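You operate a simulated robot arm through the tools that you are given. There is no shell and no other tool. Be economical: measure what you need, move in short steps, check, and stop when the job is done.

You run a simulated two-armed robot. Do the job below in one go: nothing can be reset, and whatever is moved stays where it is left.

JOB
Wipe up the spill on the soak bench top with the blue rag and put it back.

Only the result counts: the job must be done as asked and must still hold three seconds after the hand-in. Knocking over, shifting, dropping, spilling or breaking anything else fails it.

ROBOT AND FRAMES
Two 7-joint arms with two-finger parallel grippers on one trunk, on a base that drives. Base frame: it is fixed to the floor where the robot stands at the start and does not move with it; the origin is under the middle of the robot, x ahead of it, y to its left, z up. Readings come in m, degrees, newtons and seconds.
The left shoulder is at the start at [-0.082, 0.119, 0.851], the right one opposite. With the tool pointing down near the work surface each hand reaches from about 0.18 to 0.6 m from the robot's upright axis, wherever it stands, measured 20 degrees to its own side. Payload 3.43 kg a hand.
The TCP of each hand is the grasp point between the finger pads, 0.03 m short of the fingertips. In the tool frame z runs along the fingers and y along their closing line. The gripper opens to 0.094 m. The fingers are 0.028 m wide and 0.01 m thick; the gripper's body (0.05 by 0.096 m) begins 0.055 m behind the TCP.
Orientation is told as [roll, pitch, yaw] about the base's x, y, z axes, in that order, counted from this pose: with the fingers straight down and closing along the base's y, the tool's x points along the base's -x, its y along +y and its z along -z.

CONTROLS
- The arms move only by the tool arm_command. It takes "left_motion", "right_motion" or both (then of equal length, played together; a hand with none holds still); each is a list of rows, each an object of numbers (a shift or turn left out is 0, a gripper value left out holds the last): "rx", "ry", "rz": the turn, a rotation vector about the base's x, y, z in degrees; "dx", "dy", "dz": the shift along the base's x, y, z in m; "fingers": the closure in counts, from 0 (fully open) to 255 (shut). In form: [{"rx": .., "ry": .., "rz": .., "dx": .., "dy": .., "dz": .., "fingers": ..}, ...]. A call has 1 to 12 rows; each row shifts and turns the commanded pose from where the row before left it. Rows are played at 5 a second. More than 0.05 m and 8.6 degrees between two rows, or a gripper value outside its range, and nothing of the call is played. Where a pose cannot be reached the arm comes as near as it can. A force on the tool above 40 N (or 10 N above the force at the start of the call, whichever is more), or a blocked arm, ends the call early, and 0.2 s more pass. The fingers move at their own pace (about 0.153 m/s each) and stop on an object; they squeeze with about 39 N. The grip force told is the motor's: it shows also when the fingers shut on nothing. Time passes only in rows, and 0.2 s behind the last, so rows that do not move let the fingers close. It gives the time, the measured TCP pose, the force on the tool (base axes), the opening and the grip force at its end, in the units of the frame above (readings bear some noise), with the torque about the TCP (base axes, N m) and any sound that the robot's microphone picked up, and new pictures: "pictures" is both (left out), scene, wrist or none (wrist: the cameras of the hands that moved).
- Cameras (640 x 400 px; columns grow to the right, rows downward): "scene" is now at [0.0211, 0.022, 1.5536]; the picture's right is [0.42, -0.91, 0.00], its down [-0.71, -0.33, -0.63] and it looks along [0.57, 0.26, -0.78] (base axes); focal length 268 px, centre (320, 200). "left" rides on the left gripper at [0.076, -0.014, -0.102] in its tool frame; the picture's right is [0.18, 0.98, 0.00], its down [-0.75, 0.14, -0.64] and it looks along [-0.63, 0.12, 0.77] (tool axes); focal length 243 px, centre (320, 200). "right" rides on the right gripper at [0.076, 0.014, -0.102] in its tool frame; the picture's right is [-0.18, 0.98, 0.00], its down [-0.75, -0.14, -0.64] and it looks along [-0.63, -0.12, 0.77] (tool axes); focal length 243 px, centre (320, 200).
- slide_trunk(by): slides the trunk up (or, below 0, down) by that many m; the arms and the scene camera ride with it, the base frame stays. It gives what a move gives, with no picture.
- steer(legs): drives the robot by 1 to 6 legs, each [ahead, left, turn to the left] in m, m and degrees, along the robot's own axes; the way and the turn of a leg run together, so that a leg with both is an arc; at most 1.5 m and 180 degrees a leg. The arms and the cameras ride along, it lands a little off, and it stops where it bumps. It gives what a move gives, and a new picture of the scene camera.
- turn_head(pan, tilt): turns the head with the scene camera to pan (to the left, within 143 degrees either way) and tilt (down, from -29 to 69), counted from straight ahead of the robot. It gives what a move gives, and a new picture of the scene camera.
- pixel_to_xyz(camera, pixels): for up to 12 pixels [column, row] of the newest picture of that camera ("zoom" is the newest enlarged one), the place [x, y, z] in the base frame of the surface seen there, good to about 0.002 m, but the place of the scene camera against the robot may be out by one fixed shift of up to 0.012 m in any direction. The clock stands still meanwhile.
- close_up(camera, box): a new picture of the part [left, top, right, bottom] of that camera's present view, enlarged. The clock stands still meanwhile.
- close_job(): hands the job in; it is judged then, once.

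Go step by step. Measure first, check grasps and placings, and put right what went wrong. The budget is 80 turns and 260 pictures, counting those below and the enlarged ones. Unless the task says otherwise, let go and move clear before handing in, and close with one line.

The tools are called after ">>>" as a command line: name --argument value ..., lists and objects as JSON in quotes. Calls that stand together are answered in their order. arm_command: Moves the arms, as the interface text tells. Its arguments: {"type":"object","properties":{"left_motion":{"type":"array"},"right_motion":{"type":"array"},"pictures":{"type":"string","enum":["both","scene","wrist","none"]}},"required":[]} The other tools are called the same way: slide_trunk (by) slides the trunk up or down; steer (legs) drives the base; turn_head (pan, tilt) turns the head that bears the scene camera; pixel_to_xyz (camera, pixels) gives the place of the surface under pixels of a picture; close_up (camera, box) takes an enlarged picture of a part of a camera's view; close_job () hands the job in.

At the start:

```text
t: 0.0
left_tool_pos: [0.3795, 0.2608, 1.0419]
left_tool_rot: [0.0, 0.1, 0.0]
left_ft_force: [-0.4, -1.1, -0.2]
left_torque: [0.01, -0.01, -0.01]
left_finger_gap: 0.0939
left_grip_force: 0.1
right_tool_pos: [0.3631, -0.0258, 1.0194]
right_tool_rot: [0.0, 0.0, 0.0]
right_ft_force: [-0.1, 0.0, -0.2]
right_torque: [0.03, -0.01, 0.02]
right_finger_gap: 0.094
right_grip_force: 0.0
trunk travel left (down, up): [-0.275, 0.06]
robot x, y, heading: [0.0016, 0.0017, 0.1]
head pan, tilt: [24.7, 51.1]
```

scene: 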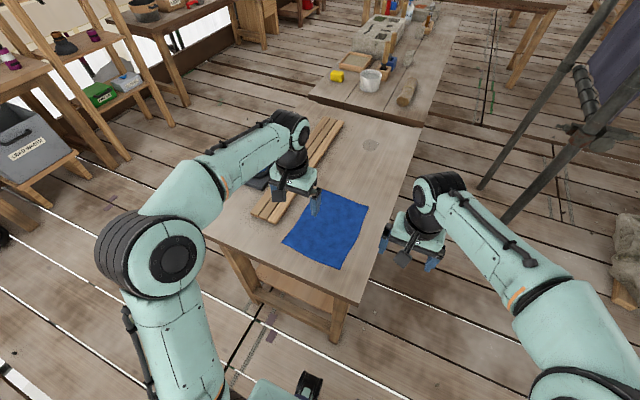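
right: 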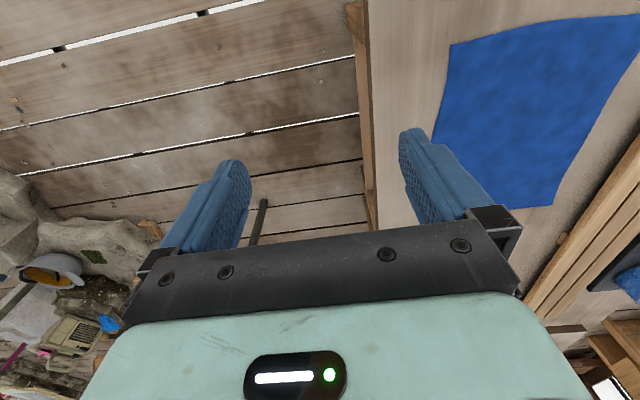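
left: 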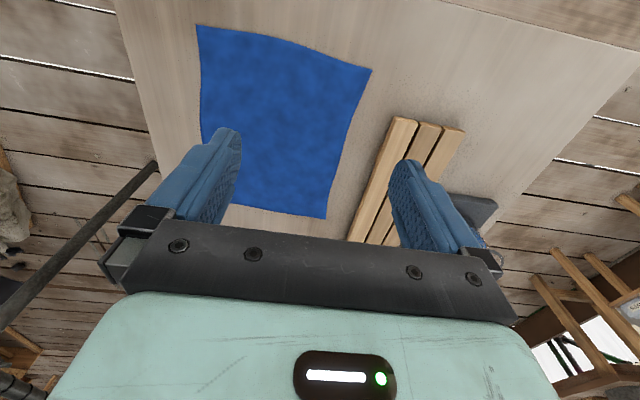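

The blue rag lies on the near bench around (328,230), and there is a faint spot at (370,145). I'll zoom in to find the spill and any bench labels.

>>> close_up --camera "scene" --box '[200, 100, 440, 250]'

>>> close_up --camera "scene" --box '[300, 0, 500, 125]'

>>> pixel_to_xyz --camera "scene" --pixels '[[370, 145], [328, 230], [310, 193], [368, 206], [341, 269], [282, 241], [420, 128], [357, 302], [310, 98], [380, 80], [262, 215], [340, 125]]'

```text
2.67 times, centred on (320, 175) of scene
```

zoom: 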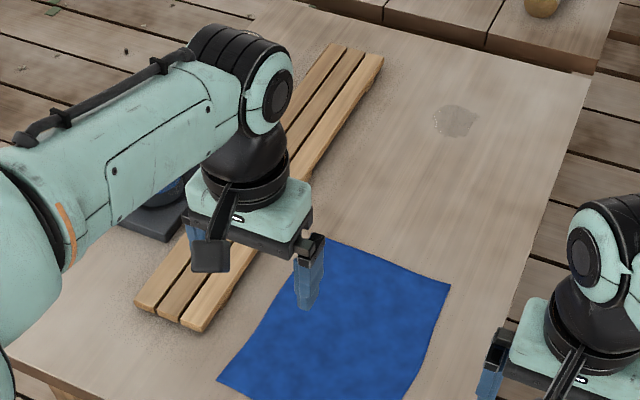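

```text
3.20 times, centred on (400, 62) of scene
```

zoom: 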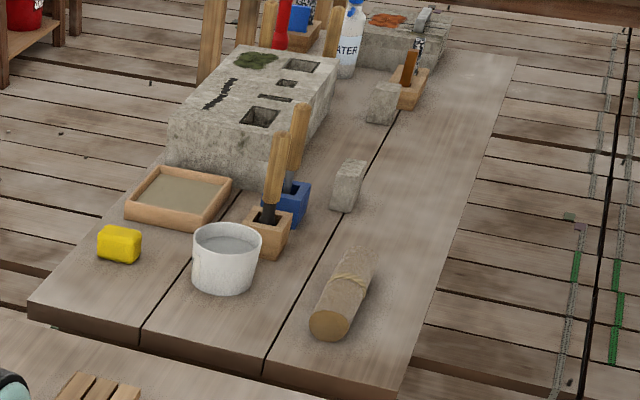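

```text
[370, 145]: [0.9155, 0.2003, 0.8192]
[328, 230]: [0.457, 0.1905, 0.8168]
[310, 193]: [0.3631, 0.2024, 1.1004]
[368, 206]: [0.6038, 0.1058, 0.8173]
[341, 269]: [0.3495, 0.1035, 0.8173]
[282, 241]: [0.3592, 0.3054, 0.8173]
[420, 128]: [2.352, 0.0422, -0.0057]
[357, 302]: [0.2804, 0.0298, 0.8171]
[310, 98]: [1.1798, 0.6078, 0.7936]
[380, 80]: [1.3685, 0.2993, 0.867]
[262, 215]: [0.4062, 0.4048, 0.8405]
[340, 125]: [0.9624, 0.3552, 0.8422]
```

The spill is at about (0.916, 0.200, 0.818) on the near bench. I'll look around for other benches, spills, or rags before committing.

>>> turn_head --pan 70 --tilt 35

>>> turn_head --pan -50 --tilt 35

>>> turn_head --pan 10 --tilt 20

```text
t: 1.1
left_tool_pos: [0.3795, 0.2588, 1.0423]
left_tool_rot: [0.0, 0.0, -0.1]
left_ft_force: [-0.6, 1.3, 0.1]
left_torque: [-0.01, 0.0, -0.03]
left_finger_gap: 0.0942
left_grip_force: 0.0
right_tool_pos: [0.3629, -0.0255, 1.0186]
right_tool_rot: [0.0, 0.1, 0.0]
right_ft_force: [1.4, 0.7, 0.7]
right_torque: [-0.01, -0.02, 0.02]
right_finger_gap: 0.0938
right_grip_force: 0.1
trunk travel left (down, up): [-0.275, 0.06]
robot x, y, heading: [-0.0009, 0.0006, -0.1]
head pan, tilt: [70.0, 35.0]
```

scene: 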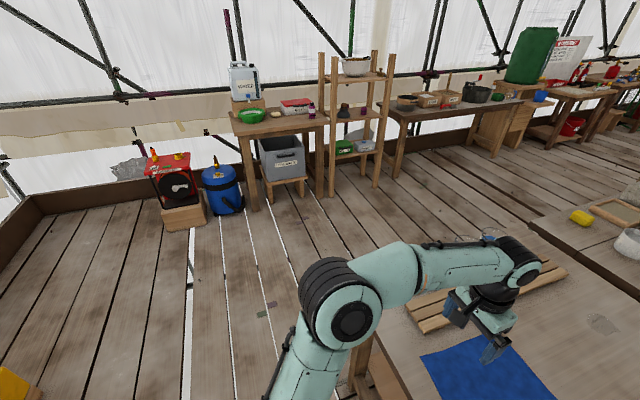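

```text
t: 3.1
left_tool_pos: [0.3781, 0.258, 1.0434]
left_tool_rot: [0.0, 0.0, 0.0]
left_ft_force: [0.0, 0.1, -1.6]
left_torque: [-0.03, 0.03, 0.01]
left_finger_gap: 0.0941
left_grip_force: 0.0
right_tool_pos: [0.3636, -0.0244, 1.0181]
right_tool_rot: [-0.1, 0.0, 0.0]
right_ft_force: [0.9, 0.0, -0.3]
right_torque: [-0.02, 0.0, 0.02]
right_finger_gap: 0.0941
right_grip_force: 0.0
trunk travel left (down, up): [-0.275, 0.06]
robot x, y, heading: [-0.0003, 0.0008, 0.0]
head pan, tilt: [-50.0, 35.0]
```

scene: 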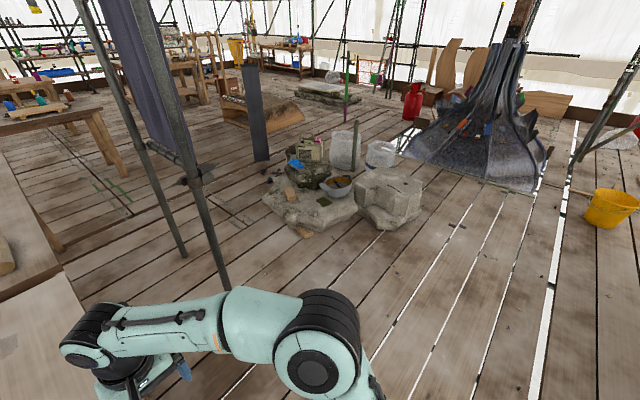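

```text
t: 4.4
left_tool_pos: [0.3791, 0.2599, 1.0411]
left_tool_rot: [0.0, 0.0, 0.0]
left_ft_force: [0.4, -0.1, 0.9]
left_torque: [-0.02, -0.01, 0.01]
left_finger_gap: 0.094
left_grip_force: 0.1
right_tool_pos: [0.3634, -0.0262, 1.0182]
right_tool_rot: [0.0, 0.0, 0.1]
right_ft_force: [-0.3, -0.4, 0.0]
right_torque: [0.0, -0.04, -0.01]
right_finger_gap: 0.0939
right_grip_force: 0.1
trunk travel left (down, up): [-0.275, 0.06]
robot x, y, heading: [-0.0037, 0.0043, -0.1]
head pan, tilt: [10.0, 20.0]
```

scene: 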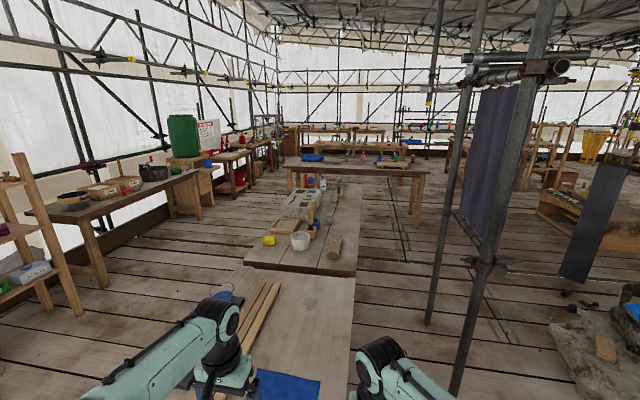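

The near bench is the only one with a spill. I plan to work from its right side, so I'll measure the scaffold pole and floor obstacles there.

>>> turn_head --pan -30 --tilt 45

```text
t: 5.5
left_tool_pos: [0.3796, 0.2585, 1.0407]
left_tool_rot: [0.0, 0.1, 0.1]
left_ft_force: [-0.4, -0.1, -0.4]
left_torque: [0.03, -0.02, 0.02]
left_finger_gap: 0.0939
left_grip_force: 0.1
right_tool_pos: [0.3628, -0.0251, 1.0176]
right_tool_rot: [0.0, 0.0, 0.0]
right_ft_force: [-0.1, 0.2, -0.5]
right_torque: [0.01, -0.01, 0.01]
right_finger_gap: 0.0938
right_grip_force: 0.1
trunk travel left (down, up): [-0.275, 0.06]
robot x, y, heading: [0.0023, 0.0009, 0.3]
head pan, tilt: [-30.0, 45.0]
```

scene: 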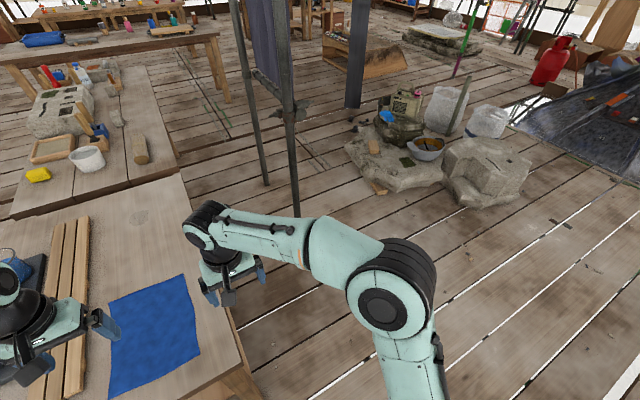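

>>> pixel_to_xyz --camera "scene" --pixels '[[295, 212], [288, 110], [265, 182], [350, 105], [375, 187], [465, 205], [186, 174], [242, 365], [10, 215], [250, 160], [340, 270], [220, 280]]'

>>> close_up --camera "scene" --box '[0, 160, 260, 400]'

```text
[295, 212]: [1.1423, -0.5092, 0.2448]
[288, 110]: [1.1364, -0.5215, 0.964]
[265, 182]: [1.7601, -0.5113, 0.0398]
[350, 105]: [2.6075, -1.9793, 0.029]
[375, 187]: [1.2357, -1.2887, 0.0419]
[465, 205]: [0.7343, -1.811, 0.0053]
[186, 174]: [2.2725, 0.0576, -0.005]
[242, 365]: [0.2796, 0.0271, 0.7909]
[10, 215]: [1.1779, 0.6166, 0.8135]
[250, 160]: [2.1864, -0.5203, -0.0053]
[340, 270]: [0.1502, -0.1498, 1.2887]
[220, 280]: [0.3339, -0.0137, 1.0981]
```

```text
1.67 times, centred on (130, 280) of scene
```

zoom: 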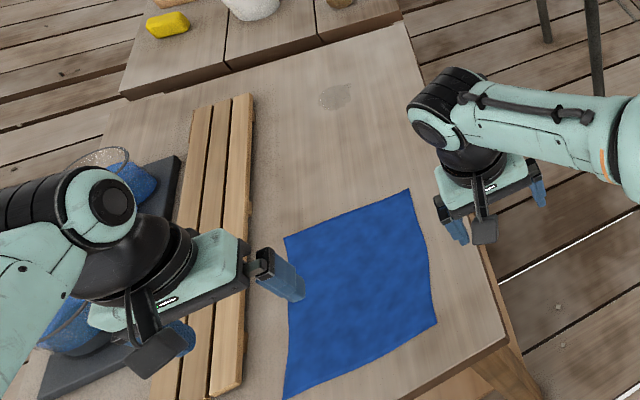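

The pole stands at (1.14, -0.51) and the bench's right edge is at y≈0.03. I'll check how wide the right elbow sticks out before driving past it.

>>> pixel_to_xyz --camera "scene" --pixels '[[435, 300], [390, 240], [430, 390], [385, 310]]'

>>> steer --legs '[[0, -0.3, 0], [0, 0, 90]]'

```text
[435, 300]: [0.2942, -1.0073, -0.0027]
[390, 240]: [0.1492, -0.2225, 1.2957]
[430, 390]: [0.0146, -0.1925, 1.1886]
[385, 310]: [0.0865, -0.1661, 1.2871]
```

```text
t: 12.5
left_tool_pos: [-0.2637, 0.0773, 1.0426]
left_tool_rot: [0.0, 0.0, 90.7]
left_ft_force: [-0.9, -0.6, 0.8]
left_torque: [0.01, -0.03, 0.0]
left_finger_gap: 0.0939
left_grip_force: 0.0
right_tool_pos: [0.0226, 0.0635, 1.0184]
right_tool_rot: [0.0, 0.0, 90.6]
right_ft_force: [-0.3, -0.2, -0.3]
right_torque: [-0.01, -0.03, 0.01]
right_finger_gap: 0.094
right_grip_force: 0.1
trunk travel left (down, up): [-0.275, 0.06]
robot x, y, heading: [0.0024, -0.2987, 90.6]
head pan, tilt: [-30.0, 45.0]
```

scene: 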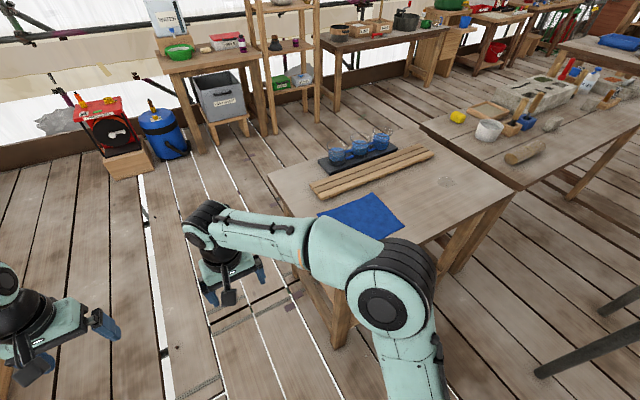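

Turned cleanly; heading is 90.6°. The right elbow extends only about 0.28 m, so I'll slide along the bench's right side.

>>> steer --legs '[[0, -0.4, -0.6], [0, -0.34, 0]]'

>>> turn_head --pan 10 --tilt 55

```text
t: 19.8
left_tool_pos: [0.4802, 0.0857, 1.0432]
left_tool_rot: [0.0, -0.1, 90.2]
left_ft_force: [-0.8, -0.1, -0.1]
left_torque: [-0.05, -0.02, 0.06]
left_finger_gap: 0.0938
left_grip_force: 0.0
right_tool_pos: [0.7655, 0.0701, 1.0186]
right_tool_rot: [0.0, 0.0, 90.2]
right_ft_force: [-0.3, -0.7, -0.8]
right_torque: [0.03, -0.02, 0.02]
right_finger_gap: 0.094
right_grip_force: 0.1
trunk travel left (down, up): [-0.275, 0.06]
robot x, y, heading: [0.7385, -0.2951, 90.4]
head pan, tilt: [-30.0, 45.0]
```

scene: 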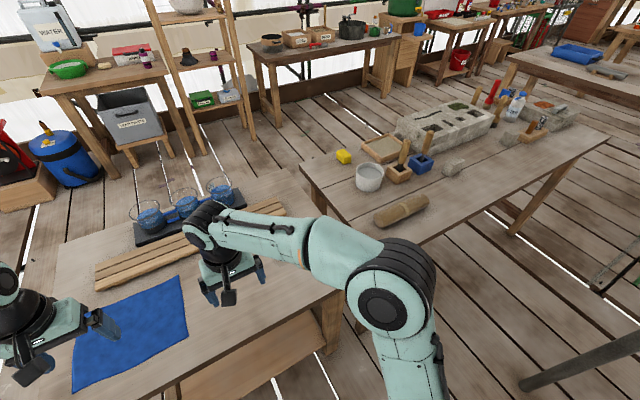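

```text
t: 20.8
left_tool_pos: [0.4802, 0.0863, 1.0425]
left_tool_rot: [-0.1, 0.0, 90.2]
left_ft_force: [-0.4, 0.1, 0.7]
left_torque: [0.01, 0.02, 0.02]
left_finger_gap: 0.0941
left_grip_force: 0.1
right_tool_pos: [0.7655, 0.0692, 1.017]
right_tool_rot: [0.0, 0.0, 90.2]
right_ft_force: [-0.5, 0.7, 0.7]
right_torque: [-0.03, -0.01, -0.02]
right_finger_gap: 0.094
right_grip_force: 0.0
trunk travel left (down, up): [-0.275, 0.06]
robot x, y, heading: [0.7411, -0.2951, 90.2]
head pan, tilt: [10.0, 55.0]
```

scene: 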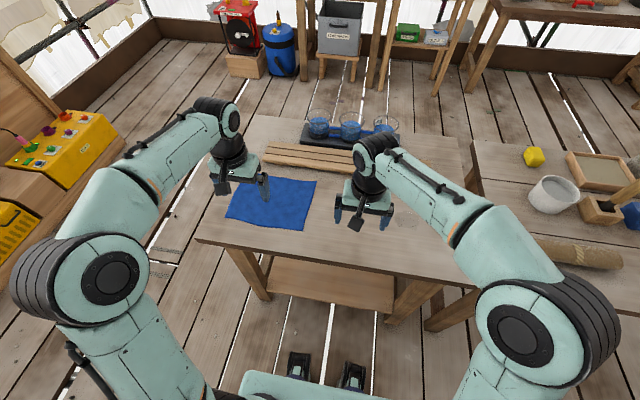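

I'm beside the bench with the rag ahead-left. I'll close in by 5 cm and move the right hand to the right, clear of the spill.

>>> steer --legs '[[0.05, 0, 0]]'

>>> arm_command --right_motion '[{"dx": 0.04, "dy": -0.02, "dz": 0.02}, {"dx": 0.04, "dy": -0.02, "dz": 0.02}, {"dx": 0.04, "dy": -0.02, "dz": 0.02}, {"dx": 0.04, "dy": -0.02, "dz": 0.02}, {"dx": 0.04, "dy": -0.02}, {"dx": 0.04}, {"dx": 0.04}, {"dx": 0.03}]' --pictures "scene"

```text
t: 21.8
left_tool_pos: [0.4794, 0.1352, 1.0419]
left_tool_rot: [0.0, 0.0, 90.3]
left_ft_force: [0.0, 1.0, 0.0]
left_torque: [0.0, 0.0, -0.02]
left_finger_gap: 0.094
left_grip_force: 0.0
right_tool_pos: [0.7647, 0.1199, 1.0176]
right_tool_rot: [0.0, -0.2, 90.1]
right_ft_force: [-0.7, -0.6, -0.6]
right_torque: [0.0, 0.01, -0.03]
right_finger_gap: 0.0942
right_grip_force: 0.0
trunk travel left (down, up): [-0.275, 0.06]
robot x, y, heading: [0.7407, -0.2444, 90.1]
head pan, tilt: [10.0, 55.0]
```

scene: 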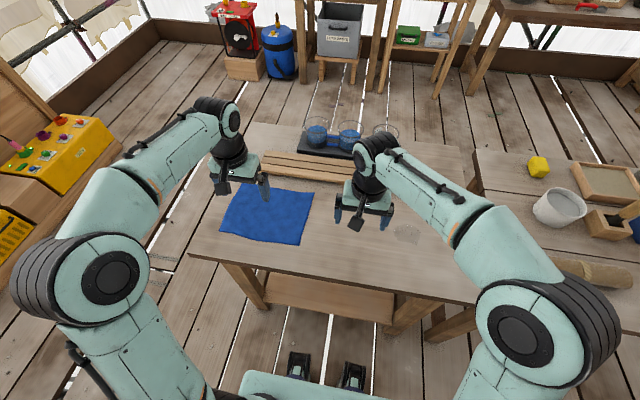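

```text
t: 23.6
left_tool_pos: [0.4794, 0.1355, 1.042]
left_tool_rot: [0.1, 0.0, 90.3]
left_ft_force: [0.0, 0.5, 0.2]
left_torque: [-0.01, -0.02, 0.02]
left_finger_gap: 0.094
left_grip_force: 0.1
right_tool_pos: [1.0747, 0.0203, 1.0979]
right_tool_rot: [-0.1, 0.0, 90.2]
right_ft_force: [0.4, -0.4, 0.1]
right_torque: [-0.05, -0.02, 0.0]
right_finger_gap: 0.094
right_grip_force: 0.1
trunk travel left (down, up): [-0.275, 0.06]
robot x, y, heading: [0.7396, -0.2483, 90.1]
head pan, tilt: [10.0, 55.0]
```

scene: 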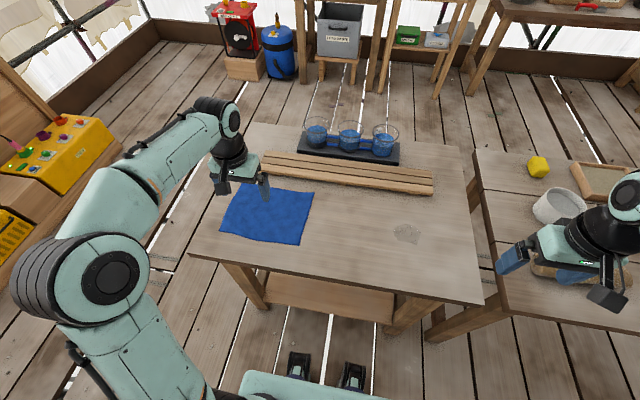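

The view is clear now, with the rag around (265,215) and the spill around (407,234). I'll measure both precisely.

>>> close_up --camera "scene" --box '[360, 200, 460, 262]'

>>> pixel_to_xyz --camera "scene" --pixels '[[407, 234], [394, 234], [420, 234], [407, 224], [407, 244], [221, 230], [300, 245], [313, 192], [240, 187], [265, 215], [434, 180], [434, 192]]'

```text
6.40 times, centred on (410, 231) of scene
```

zoom: 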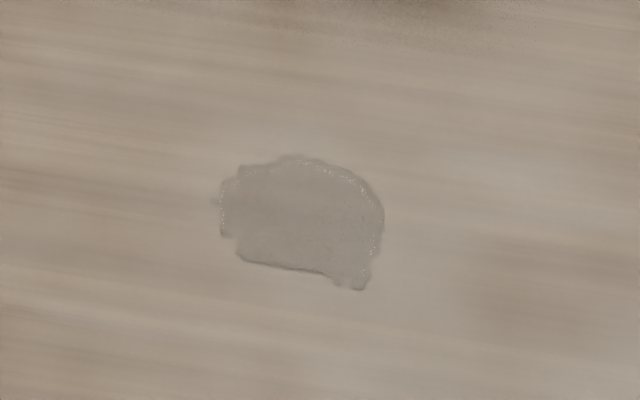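

```text
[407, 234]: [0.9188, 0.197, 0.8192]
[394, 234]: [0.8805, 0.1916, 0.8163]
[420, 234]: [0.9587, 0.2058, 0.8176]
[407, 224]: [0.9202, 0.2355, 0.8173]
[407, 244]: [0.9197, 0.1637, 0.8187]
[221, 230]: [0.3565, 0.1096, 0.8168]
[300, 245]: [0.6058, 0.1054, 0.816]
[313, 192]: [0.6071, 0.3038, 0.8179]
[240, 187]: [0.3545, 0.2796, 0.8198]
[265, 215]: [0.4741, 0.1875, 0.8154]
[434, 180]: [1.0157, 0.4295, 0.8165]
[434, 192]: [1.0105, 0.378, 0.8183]
```

The spill covers x 0.88–0.96, y 0.165–0.24, and the rag centre is about (0.48, 0.20). I'll move the left hand over the rag's centre and lower it.

>>> arm_command --left_motion '[{"dy": 0.035, "fingers": 119}, {"dy": 0.03, "dz": -0.03}, {"dz": -0.04}, {"dz": -0.04}, {"dz": -0.04}, {"dz": -0.025}, {}]'

```text
t: 25.2
left_tool_pos: [0.4782, 0.1998, 0.866]
left_tool_rot: [0.1, 0.0, 90.2]
left_ft_force: [-0.5, -0.3, -1.0]
left_torque: [0.0, 0.0, 0.0]
left_finger_gap: 0.0502
left_grip_force: 0.1
right_tool_pos: [1.0748, 0.0202, 1.0971]
right_tool_rot: [0.0, 0.1, 90.2]
right_ft_force: [-0.7, -0.4, -0.6]
right_torque: [0.01, 0.02, 0.02]
right_finger_gap: 0.0941
right_grip_force: 0.0
trunk travel left (down, up): [-0.275, 0.06]
robot x, y, heading: [0.7414, -0.2432, 90.1]
head pan, tilt: [10.0, 55.0]
```

scene: 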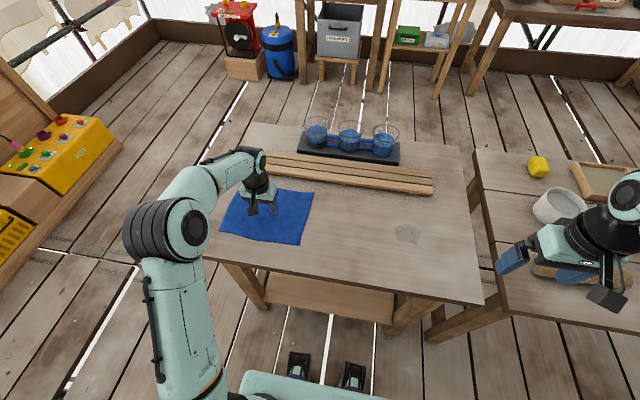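
left: 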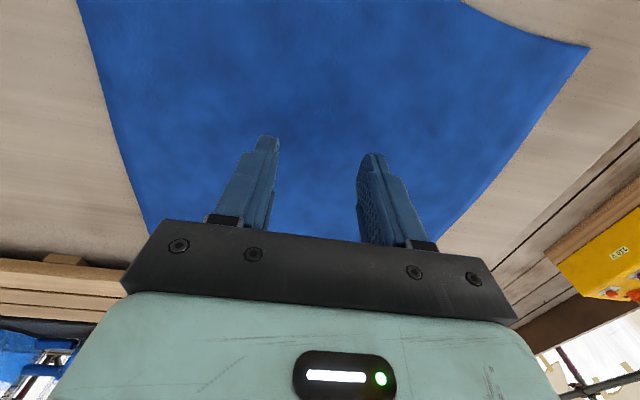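

The hand is centred over the rag at TCP z 0.866. I'll lower it in small steps until the fingertips touch.

>>> arm_command --left_motion '[{"dz": -0.006}, {"dz": -0.005}, {"dz": -0.004}, {"dz": -0.003}, {}]' --pictures "none"

```text
t: 26.4
left_tool_pos: [0.479, 0.1988, 0.8511]
left_tool_rot: [0.0, -0.3, 90.2]
left_ft_force: [-0.9, -1.8, 19.0]
left_torque: [-0.2, -0.01, -0.03]
left_finger_gap: 0.0498
left_grip_force: 0.0
right_tool_pos: [1.0755, 0.0181, 1.099]
right_tool_rot: [0.0, 0.0, 90.3]
right_ft_force: [0.9, 0.0, -0.7]
right_torque: [-0.04, 0.01, 0.0]
right_finger_gap: 0.0938
right_grip_force: 0.0
trunk travel left (down, up): [-0.275, 0.06]
robot x, y, heading: [0.7393, -0.2451, 90.0]
head pan, tilt: [10.0, 55.0]
```

Contact at z 0.851 with 19 N. I'll close the fingers to pinch the cloth and then look.

>>> arm_command --left_motion '[{"fingers": 255}, {}, {}, {}, {"dz": 0.01}, {"dz": 0.01}, {}]'

```text
t: 28.0
left_tool_pos: [0.479, 0.1984, 0.8688]
left_tool_rot: [0.0, 0.2, 90.2]
left_ft_force: [-0.2, -0.3, 0.1]
left_torque: [-0.02, -0.01, 0.0]
left_finger_gap: 0.0
left_grip_force: 32.5
right_tool_pos: [1.0742, 0.0197, 1.0976]
right_tool_rot: [0.0, 0.0, 90.2]
right_ft_force: [-0.1, -0.4, 0.3]
right_torque: [0.0, -0.02, 0.01]
right_finger_gap: 0.094
right_grip_force: 0.0
trunk travel left (down, up): [-0.275, 0.06]
robot x, y, heading: [0.7445, -0.2436, 90.3]
head pan, tilt: [10.0, 55.0]
```

scene: 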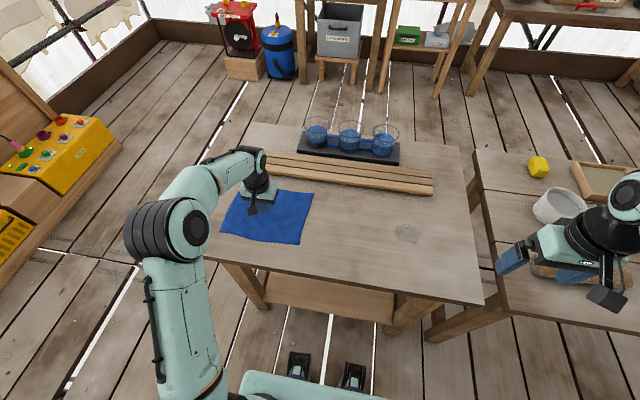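
left: 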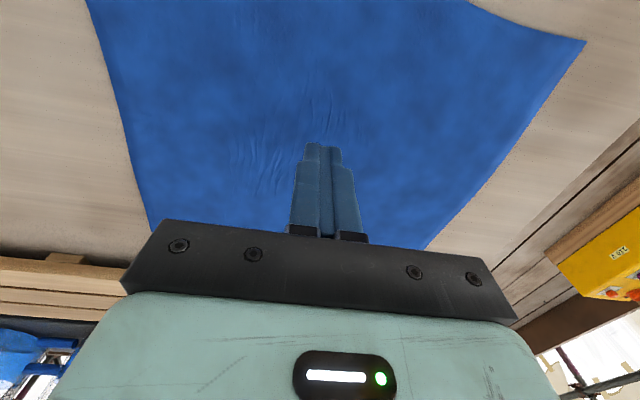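

The cloth shows wrinkles around the closed fingertips, but the gap reads 0.0. I'll lift a bit to see whether it is held.

>>> arm_command --left_motion '[{"dz": 0.02}, {"dz": 0.03}, {"dz": 0.03}, {}]'

>>> close_up --camera "scene" --box '[190, 140, 340, 260]'

```text
t: 29.0
left_tool_pos: [0.4804, 0.2002, 0.9493]
left_tool_rot: [0.0, 0.0, 90.1]
left_ft_force: [-0.6, 0.2, 1.1]
left_torque: [-0.01, -0.02, 0.0]
left_finger_gap: 0.0
left_grip_force: 33.2
right_tool_pos: [1.0746, 0.0199, 1.0985]
right_tool_rot: [0.0, 0.0, 90.2]
right_ft_force: [-0.1, 0.9, -0.1]
right_torque: [0.01, 0.02, 0.01]
right_finger_gap: 0.0942
right_grip_force: 0.1
trunk travel left (down, up): [-0.275, 0.06]
robot x, y, heading: [0.7428, -0.2461, 90.4]
head pan, tilt: [10.0, 55.0]
```

scene: 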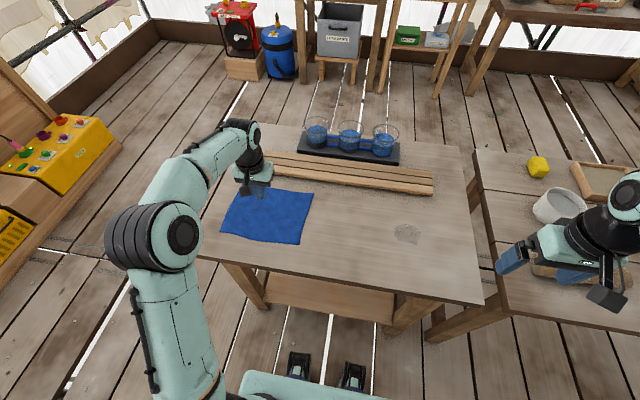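
left: 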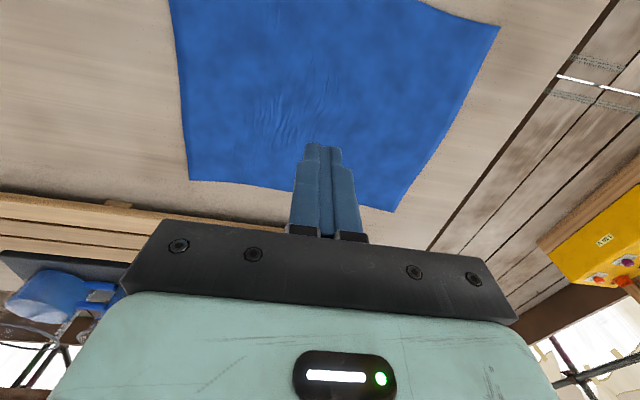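

```text
3.33 times, centred on (265, 200) of scene
```

zoom: 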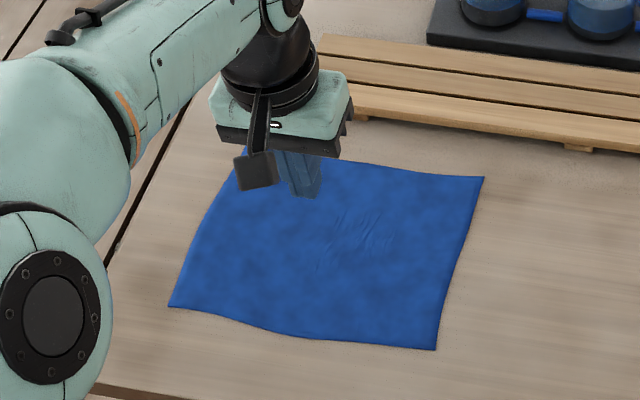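

The cloth slipped out of the fingers and stayed flat. I'll test whether pressing with open fingertips drags the rag flat by friction, moving only a few cm.

>>> arm_command --left_motion '[{"dz": -0.03, "fingers": 60}, {"dz": -0.03}, {"dz": -0.02}, {"dz": -0.012}, {"dz": -0.005}, {"dz": -0.003}, {}, {"dx": 0.01}, {"dx": 0.01}, {"dx": 0.01}, {"dx": 0.01}]'

>>> close_up --camera "scene" --box '[190, 140, 340, 260]'

```text
t: 31.4
left_tool_pos: [0.5202, 0.1989, 0.8515]
left_tool_rot: [0.0, -0.3, 90.4]
left_ft_force: [-7.3, 1.0, 28.7]
left_torque: [-0.14, -0.17, -0.05]
left_finger_gap: 0.0704
left_grip_force: 0.0
right_tool_pos: [1.0741, 0.0191, 1.0987]
right_tool_rot: [0.0, -0.1, 90.2]
right_ft_force: [0.0, -0.5, 0.3]
right_torque: [-0.04, -0.03, 0.0]
right_finger_gap: 0.094
right_grip_force: 0.0
trunk travel left (down, up): [-0.275, 0.06]
robot x, y, heading: [0.7409, -0.2456, 90.2]
head pan, tilt: [10.0, 55.0]
```

scene: 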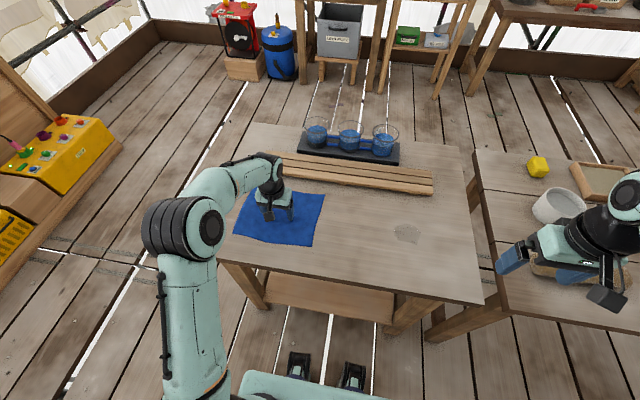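
left: 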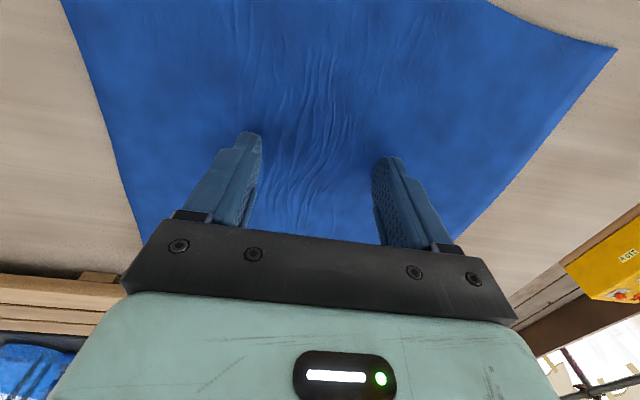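

```text
3.33 times, centred on (265, 200) of scene
```

zoom: 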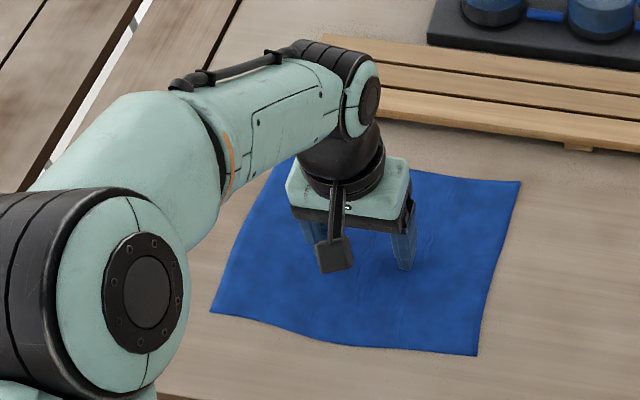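

Friction drags the rag flat, exactly 4 cm with the hand. I'll continue dragging toward the spill.

>>> arm_command --left_motion '[{"dx": 0.025}, {"dx": 0.025}, {"dx": 0.025}, {"dx": 0.025}, {"dx": 0.025}, {"dx": 0.025}, {"dx": 0.025}, {"dx": 0.025}, {}]'

```text
t: 33.4
left_tool_pos: [0.7222, 0.1997, 0.8512]
left_tool_rot: [-0.3, -0.2, 90.1]
left_ft_force: [3.1, 0.9, 26.2]
left_torque: [-0.01, 0.91, -0.03]
left_finger_gap: 0.0705
left_grip_force: 0.0
right_tool_pos: [1.076, 0.0193, 1.0991]
right_tool_rot: [0.0, -0.1, 90.3]
right_ft_force: [1.0, 0.7, 0.4]
right_torque: [0.03, -0.01, -0.03]
right_finger_gap: 0.0938
right_grip_force: 0.1
trunk travel left (down, up): [-0.275, 0.06]
robot x, y, heading: [0.7437, -0.2434, 90.4]
head pan, tilt: [10.0, 55.0]
```

scene: 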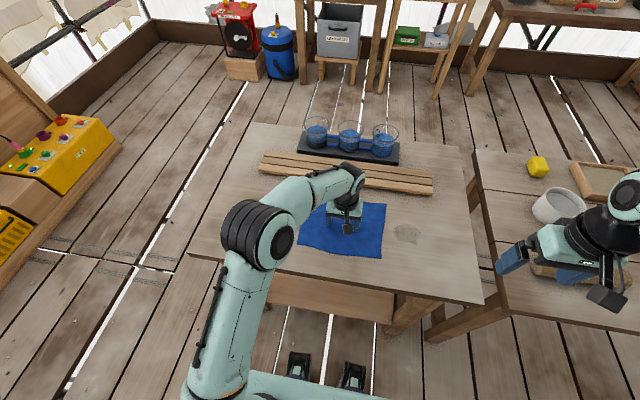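
left: 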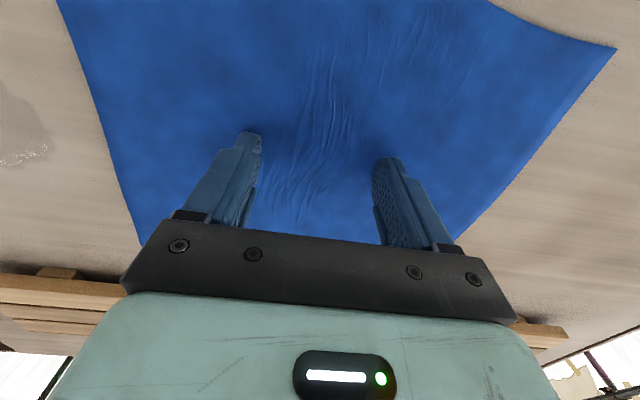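

The rag follows without slipping, and its edge is near the spill. I'll bring it onto the spill and sweep past it.

>>> arm_command --left_motion '[{"dx": 0.025}, {"dx": 0.025}, {"dx": 0.025}, {"dx": 0.025}, {"dx": 0.025}, {"dx": 0.025}, {"dx": 0.025}, {"dx": 0.025}, {"dx": 0.02}, {"dx": 0.02}, {}]'

```text
t: 35.8
left_tool_pos: [0.9457, 0.1897, 0.8508]
left_tool_rot: [-0.2, -0.3, 90.3]
left_ft_force: [5.0, 6.6, 28.5]
left_torque: [0.01, 1.04, -0.21]
left_finger_gap: 0.0699
left_grip_force: 0.0
left hand out of reach, approached as far as the arm can: row 9, 10
right_tool_pos: [1.0752, 0.019, 1.0981]
right_tool_rot: [0.0, -0.1, 90.2]
right_ft_force: [-0.8, 0.9, 0.1]
right_torque: [-0.01, 0.05, 0.02]
right_finger_gap: 0.0941
right_grip_force: 0.0
trunk travel left (down, up): [-0.275, 0.06]
robot x, y, heading: [0.7404, -0.2433, 90.2]
head pan, tilt: [10.0, 55.0]
```

scene: 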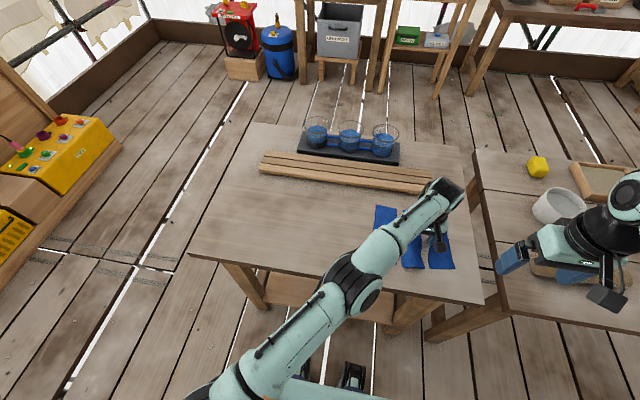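
left: 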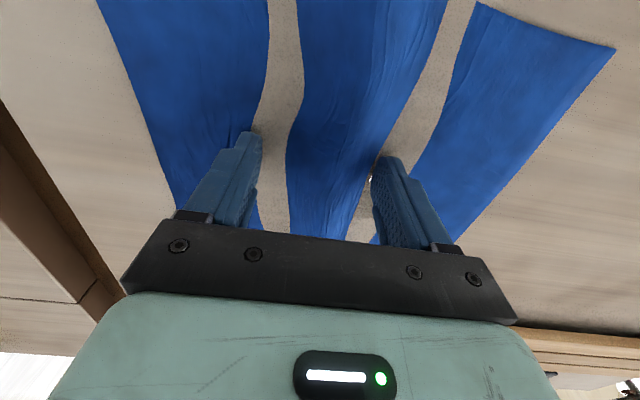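

The rag now looks like three strips with bench showing between them, which could be folds or a tear. I'll inspect before moving on.

>>> close_up --camera "left" --box '[90, 0, 630, 260]'

>>> close_up --camera "scene" --box '[350, 180, 480, 290]'

>>> pixel_to_xyz --camera "left" --pixels '[[110, 20], [200, 80], [262, 80], [285, 80], [310, 80], [370, 80], [405, 100], [430, 100], [470, 100], [570, 60], [290, 20], [460, 30]]'

```text
1.19 times, centred on (360, 130) of left
```

zoom: 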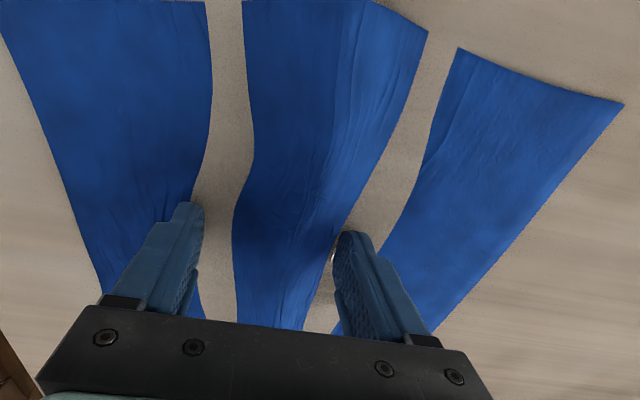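

```text
3.64 times, centred on (415, 235) of scene
```

zoom: 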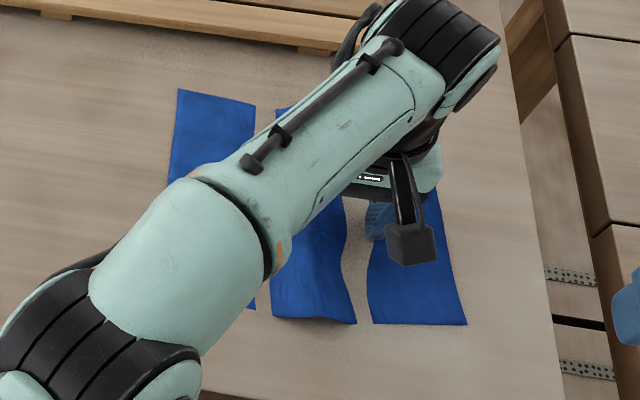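

```text
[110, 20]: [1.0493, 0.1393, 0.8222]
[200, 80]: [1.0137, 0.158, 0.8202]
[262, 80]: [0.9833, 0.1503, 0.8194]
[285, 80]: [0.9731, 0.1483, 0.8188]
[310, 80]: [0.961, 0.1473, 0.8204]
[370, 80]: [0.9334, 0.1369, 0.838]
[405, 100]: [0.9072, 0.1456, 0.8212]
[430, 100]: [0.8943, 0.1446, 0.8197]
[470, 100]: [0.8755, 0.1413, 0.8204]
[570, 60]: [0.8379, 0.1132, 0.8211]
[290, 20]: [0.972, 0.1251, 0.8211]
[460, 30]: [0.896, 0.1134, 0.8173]
```

The fingers sit exactly in the gaps, so the cloth may just be pushed below the surface there. I'll release the pressure gently and look again.

>>> arm_command --left_motion '[{"dz": 0.003}, {"dz": 0.003}, {"dz": 0.004}, {"dz": 0.01}, {"dz": 0.02}, {"dz": 0.04}, {}]'

>>> close_up --camera "scene" --box '[350, 180, 480, 290]'

```text
t: 37.4
left_tool_pos: [0.9373, 0.1774, 0.9259]
left_tool_rot: [0.0, -0.1, 90.2]
left_ft_force: [0.4, 0.1, 1.3]
left_torque: [-0.02, -0.01, -0.01]
left_finger_gap: 0.0719
left_grip_force: 0.1
left hand out of reach, approached as far as the arm can: row 5, 6
right_tool_pos: [1.0752, 0.0212, 1.0972]
right_tool_rot: [0.0, -0.1, 90.3]
right_ft_force: [0.0, -0.3, 0.4]
right_torque: [-0.02, -0.01, -0.03]
right_finger_gap: 0.0937
right_grip_force: 0.0
trunk travel left (down, up): [-0.275, 0.06]
robot x, y, heading: [0.7428, -0.2396, 90.1]
head pan, tilt: [10.0, 55.0]
```

scene: 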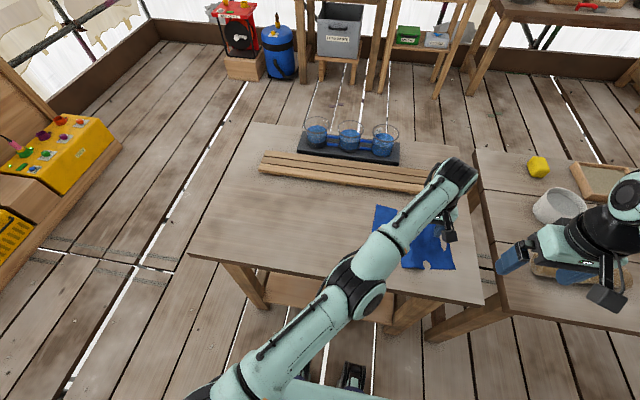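
left: 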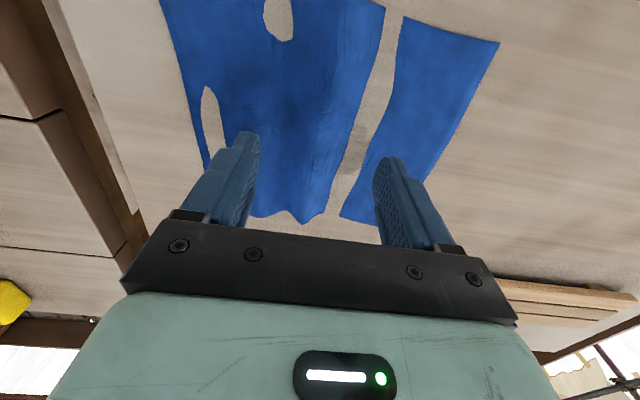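

```text
3.64 times, centred on (415, 235) of scene
```

zoom: 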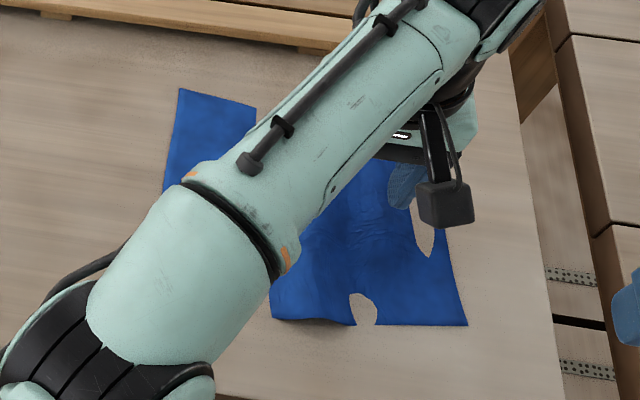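

The gaps are closing, so the cloth was only pressed under the surface and isn't torn. Part of the spill shows at (355,150) in the wrist view. I'll raise the hand and pull back for a clear look.

>>> arm_command --left_motion '[{"dx": -0.03, "dz": 0.03}, {"dx": -0.04, "dz": 0.02}, {"dx": -0.05}, {"dx": -0.05}, {"dx": -0.05}, {"dx": -0.05}, {"dx": -0.05}, {"dx": -0.05}]'

>>> close_up --camera "scene" --box '[350, 180, 480, 290]'

```text
t: 39.2
left_tool_pos: [0.6057, 0.2763, 1.0107]
left_tool_rot: [0.0, 0.1, 90.2]
left_ft_force: [-0.4, -0.1, 0.0]
left_torque: [0.01, -0.02, 0.0]
left_finger_gap: 0.0721
left_grip_force: 0.0
left hand out of reach, approached as far as the arm can: row 1, 2, 3, 4, 5, 6, 7, 8
right_tool_pos: [1.0745, 0.0204, 1.0971]
right_tool_rot: [0.0, 0.0, 90.3]
right_ft_force: [-0.2, -0.6, 0.1]
right_torque: [0.01, -0.03, 0.01]
right_finger_gap: 0.0943
right_grip_force: 0.0
trunk travel left (down, up): [-0.275, 0.06]
robot x, y, heading: [0.7425, -0.2453, 90.0]
head pan, tilt: [10.0, 55.0]
```

scene: 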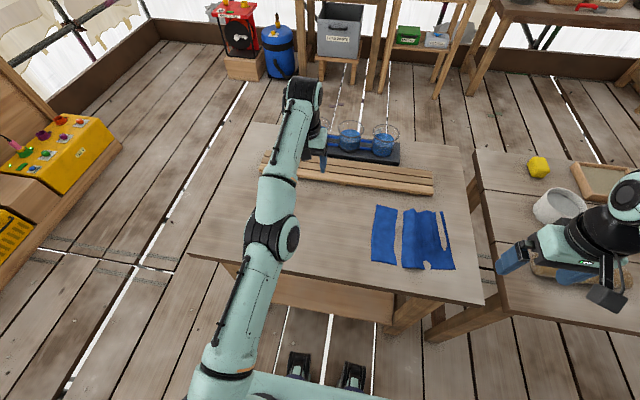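
left: 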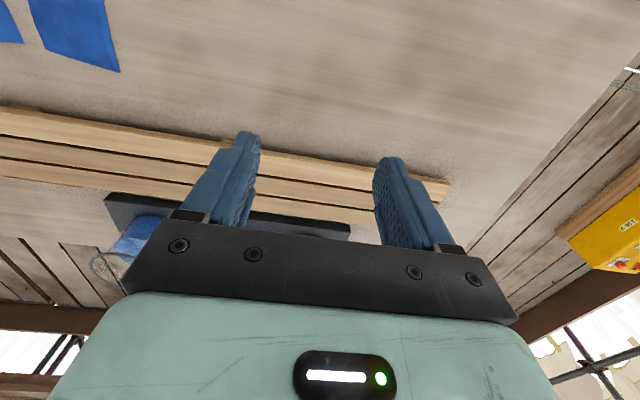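

```text
3.64 times, centred on (415, 235) of scene
```

zoom: 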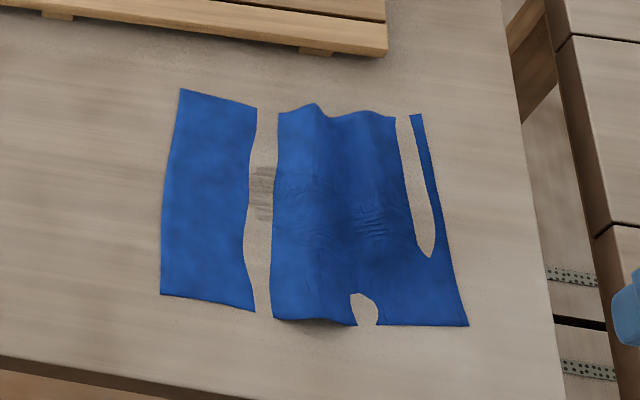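

The wipe has started: the spill's remnant looks streaky at (262,190) in the zoom. The left arm has ended in an awkward posture (y 0.276), so I'll ease it toward its earlier pose before continuing.

>>> pixel_to_xyz --camera "scene" --pixels '[[270, 235], [303, 90], [235, 340], [285, 170]]'

>>> arm_command --left_motion '[{"dx": -0.03, "dy": -0.02, "dz": 0.02}, {"dx": -0.03, "dy": -0.02, "dz": 0.02}, {"dx": -0.03, "dy": -0.02, "dz": 0.02}, {"dx": -0.02}, {}, {}]' --pictures "scene"

```text
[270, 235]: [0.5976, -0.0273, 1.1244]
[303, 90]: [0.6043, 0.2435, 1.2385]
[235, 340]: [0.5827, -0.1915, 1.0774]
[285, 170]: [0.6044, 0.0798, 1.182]
```

```text
t: 40.6
left_tool_pos: [0.4948, 0.2442, 1.0842]
left_tool_rot: [0.0, 0.0, 90.2]
left_ft_force: [0.0, -0.7, 0.0]
left_torque: [0.02, -0.01, 0.01]
left_finger_gap: 0.0718
left_grip_force: 0.0
left hand out of reach, approached as far as the arm can: row 1, 2, 3
right_tool_pos: [1.0753, 0.0194, 1.0983]
right_tool_rot: [0.0, 0.0, 90.2]
right_ft_force: [0.6, -0.7, 0.1]
right_torque: [0.0, 0.03, -0.01]
right_finger_gap: 0.094
right_grip_force: 0.0
trunk travel left (down, up): [-0.275, 0.06]
robot x, y, heading: [0.7385, -0.2408, 90.1]
head pan, tilt: [10.0, 55.0]
```

scene: 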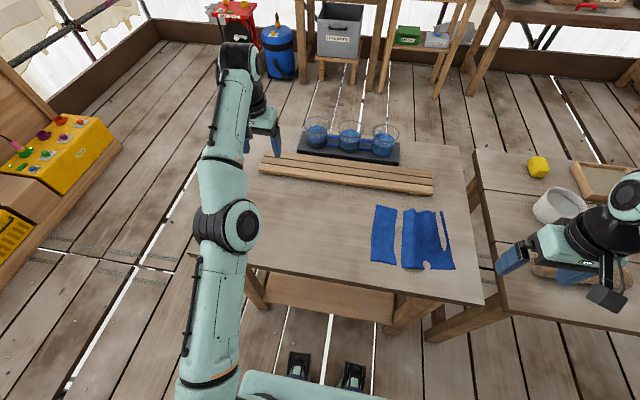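

I'll use the right hand near the spill since it reaches there comfortably. It goes closed-fingered above the rag's left strip at about (0.855, 0.20), for pulling the rag toward -x to flatten it.

>>> arm_command --right_motion '[{"dx": -0.03, "dy": 0.03, "dz": -0.02, "fingers": 255}, {"dx": -0.03, "dy": 0.03, "dz": -0.02}, {"dx": -0.03, "dy": 0.03, "dz": -0.02}, {"dx": -0.03, "dy": 0.03, "dz": -0.02}, {"dx": -0.03, "dy": 0.03, "dz": -0.02}, {"dx": -0.03, "dy": 0.03, "dz": -0.02}, {"dx": -0.02, "dz": -0.04}, {"dx": -0.02, "dz": -0.04}, {"dz": -0.02}, {"dz": -0.015}, {}]'

```text
t: 43.0
left_tool_pos: [0.4954, 0.2428, 1.0831]
left_tool_rot: [0.1, -0.1, 90.1]
left_ft_force: [0.1, 0.4, 0.7]
left_torque: [-0.01, 0.02, 0.02]
left_finger_gap: 0.0722
left_grip_force: 0.2
right_tool_pos: [0.8554, 0.2004, 0.8627]
right_tool_rot: [0.0, 0.0, 90.2]
right_ft_force: [0.9, -0.1, 0.1]
right_torque: [0.03, -0.01, 0.01]
right_finger_gap: 0.0
right_grip_force: 33.5
trunk travel left (down, up): [-0.275, 0.06]
robot x, y, heading: [0.7427, -0.2411, 90.0]
head pan, tilt: [10.0, 55.0]
```

scene: 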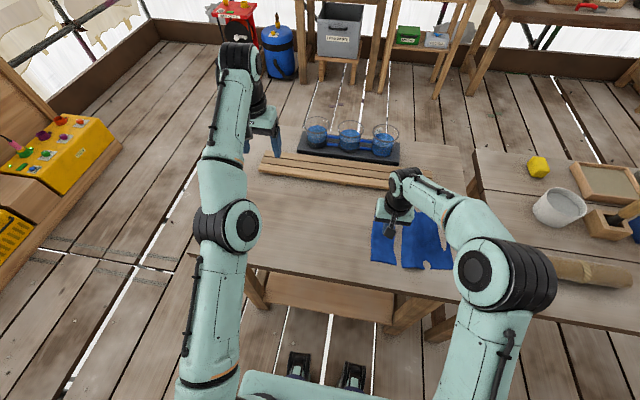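
right: 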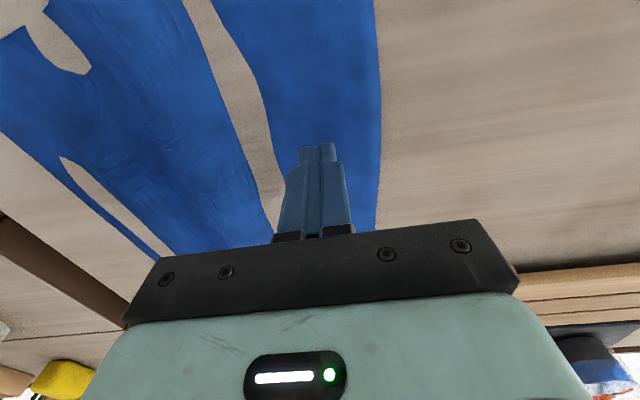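

The right fingers are above the left strip. I'll press lightly and pull 6 cm toward -x.

>>> arm_command --right_motion '[{"dz": -0.006}, {"dz": -0.004}, {"dz": -0.002}, {"dx": -0.02}, {"dx": -0.02}, {"dx": -0.02}, {}]'

>>> close_up --camera "scene" --box '[340, 180, 470, 290]'

```text
t: 44.6
left_tool_pos: [0.4948, 0.2436, 1.0841]
left_tool_rot: [-0.1, 0.0, 90.2]
left_ft_force: [-0.4, -0.2, -0.5]
left_torque: [0.04, -0.01, 0.0]
left_finger_gap: 0.0719
left_grip_force: 0.1
right_tool_pos: [0.7945, 0.1989, 0.8521]
right_tool_rot: [0.0, 0.0, 90.2]
right_ft_force: [1.6, -0.1, 5.0]
right_torque: [-0.01, -0.03, 0.02]
right_finger_gap: 0.0
right_grip_force: 33.3
trunk travel left (down, up): [-0.275, 0.06]
robot x, y, heading: [0.7414, -0.2409, 89.9]
head pan, tilt: [10.0, 55.0]
```

scene: 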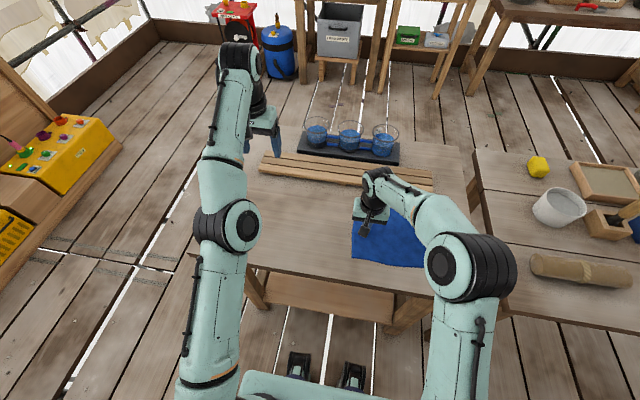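
right: 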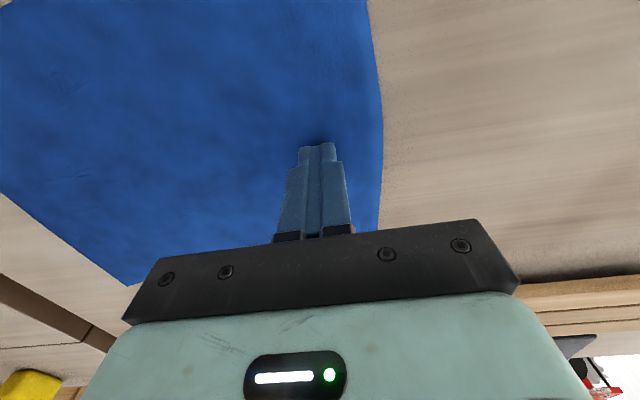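

```text
3.64 times, centred on (405, 235) of scene
```

zoom: 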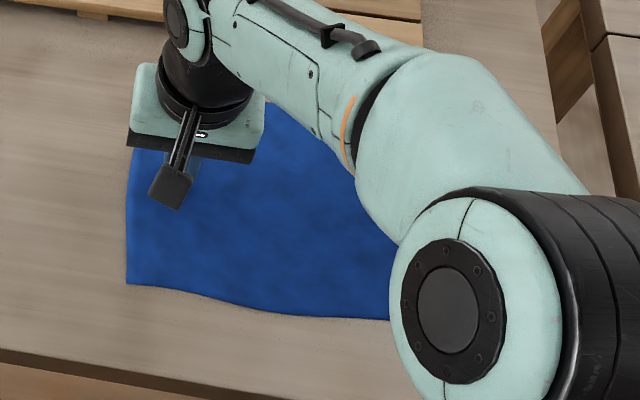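

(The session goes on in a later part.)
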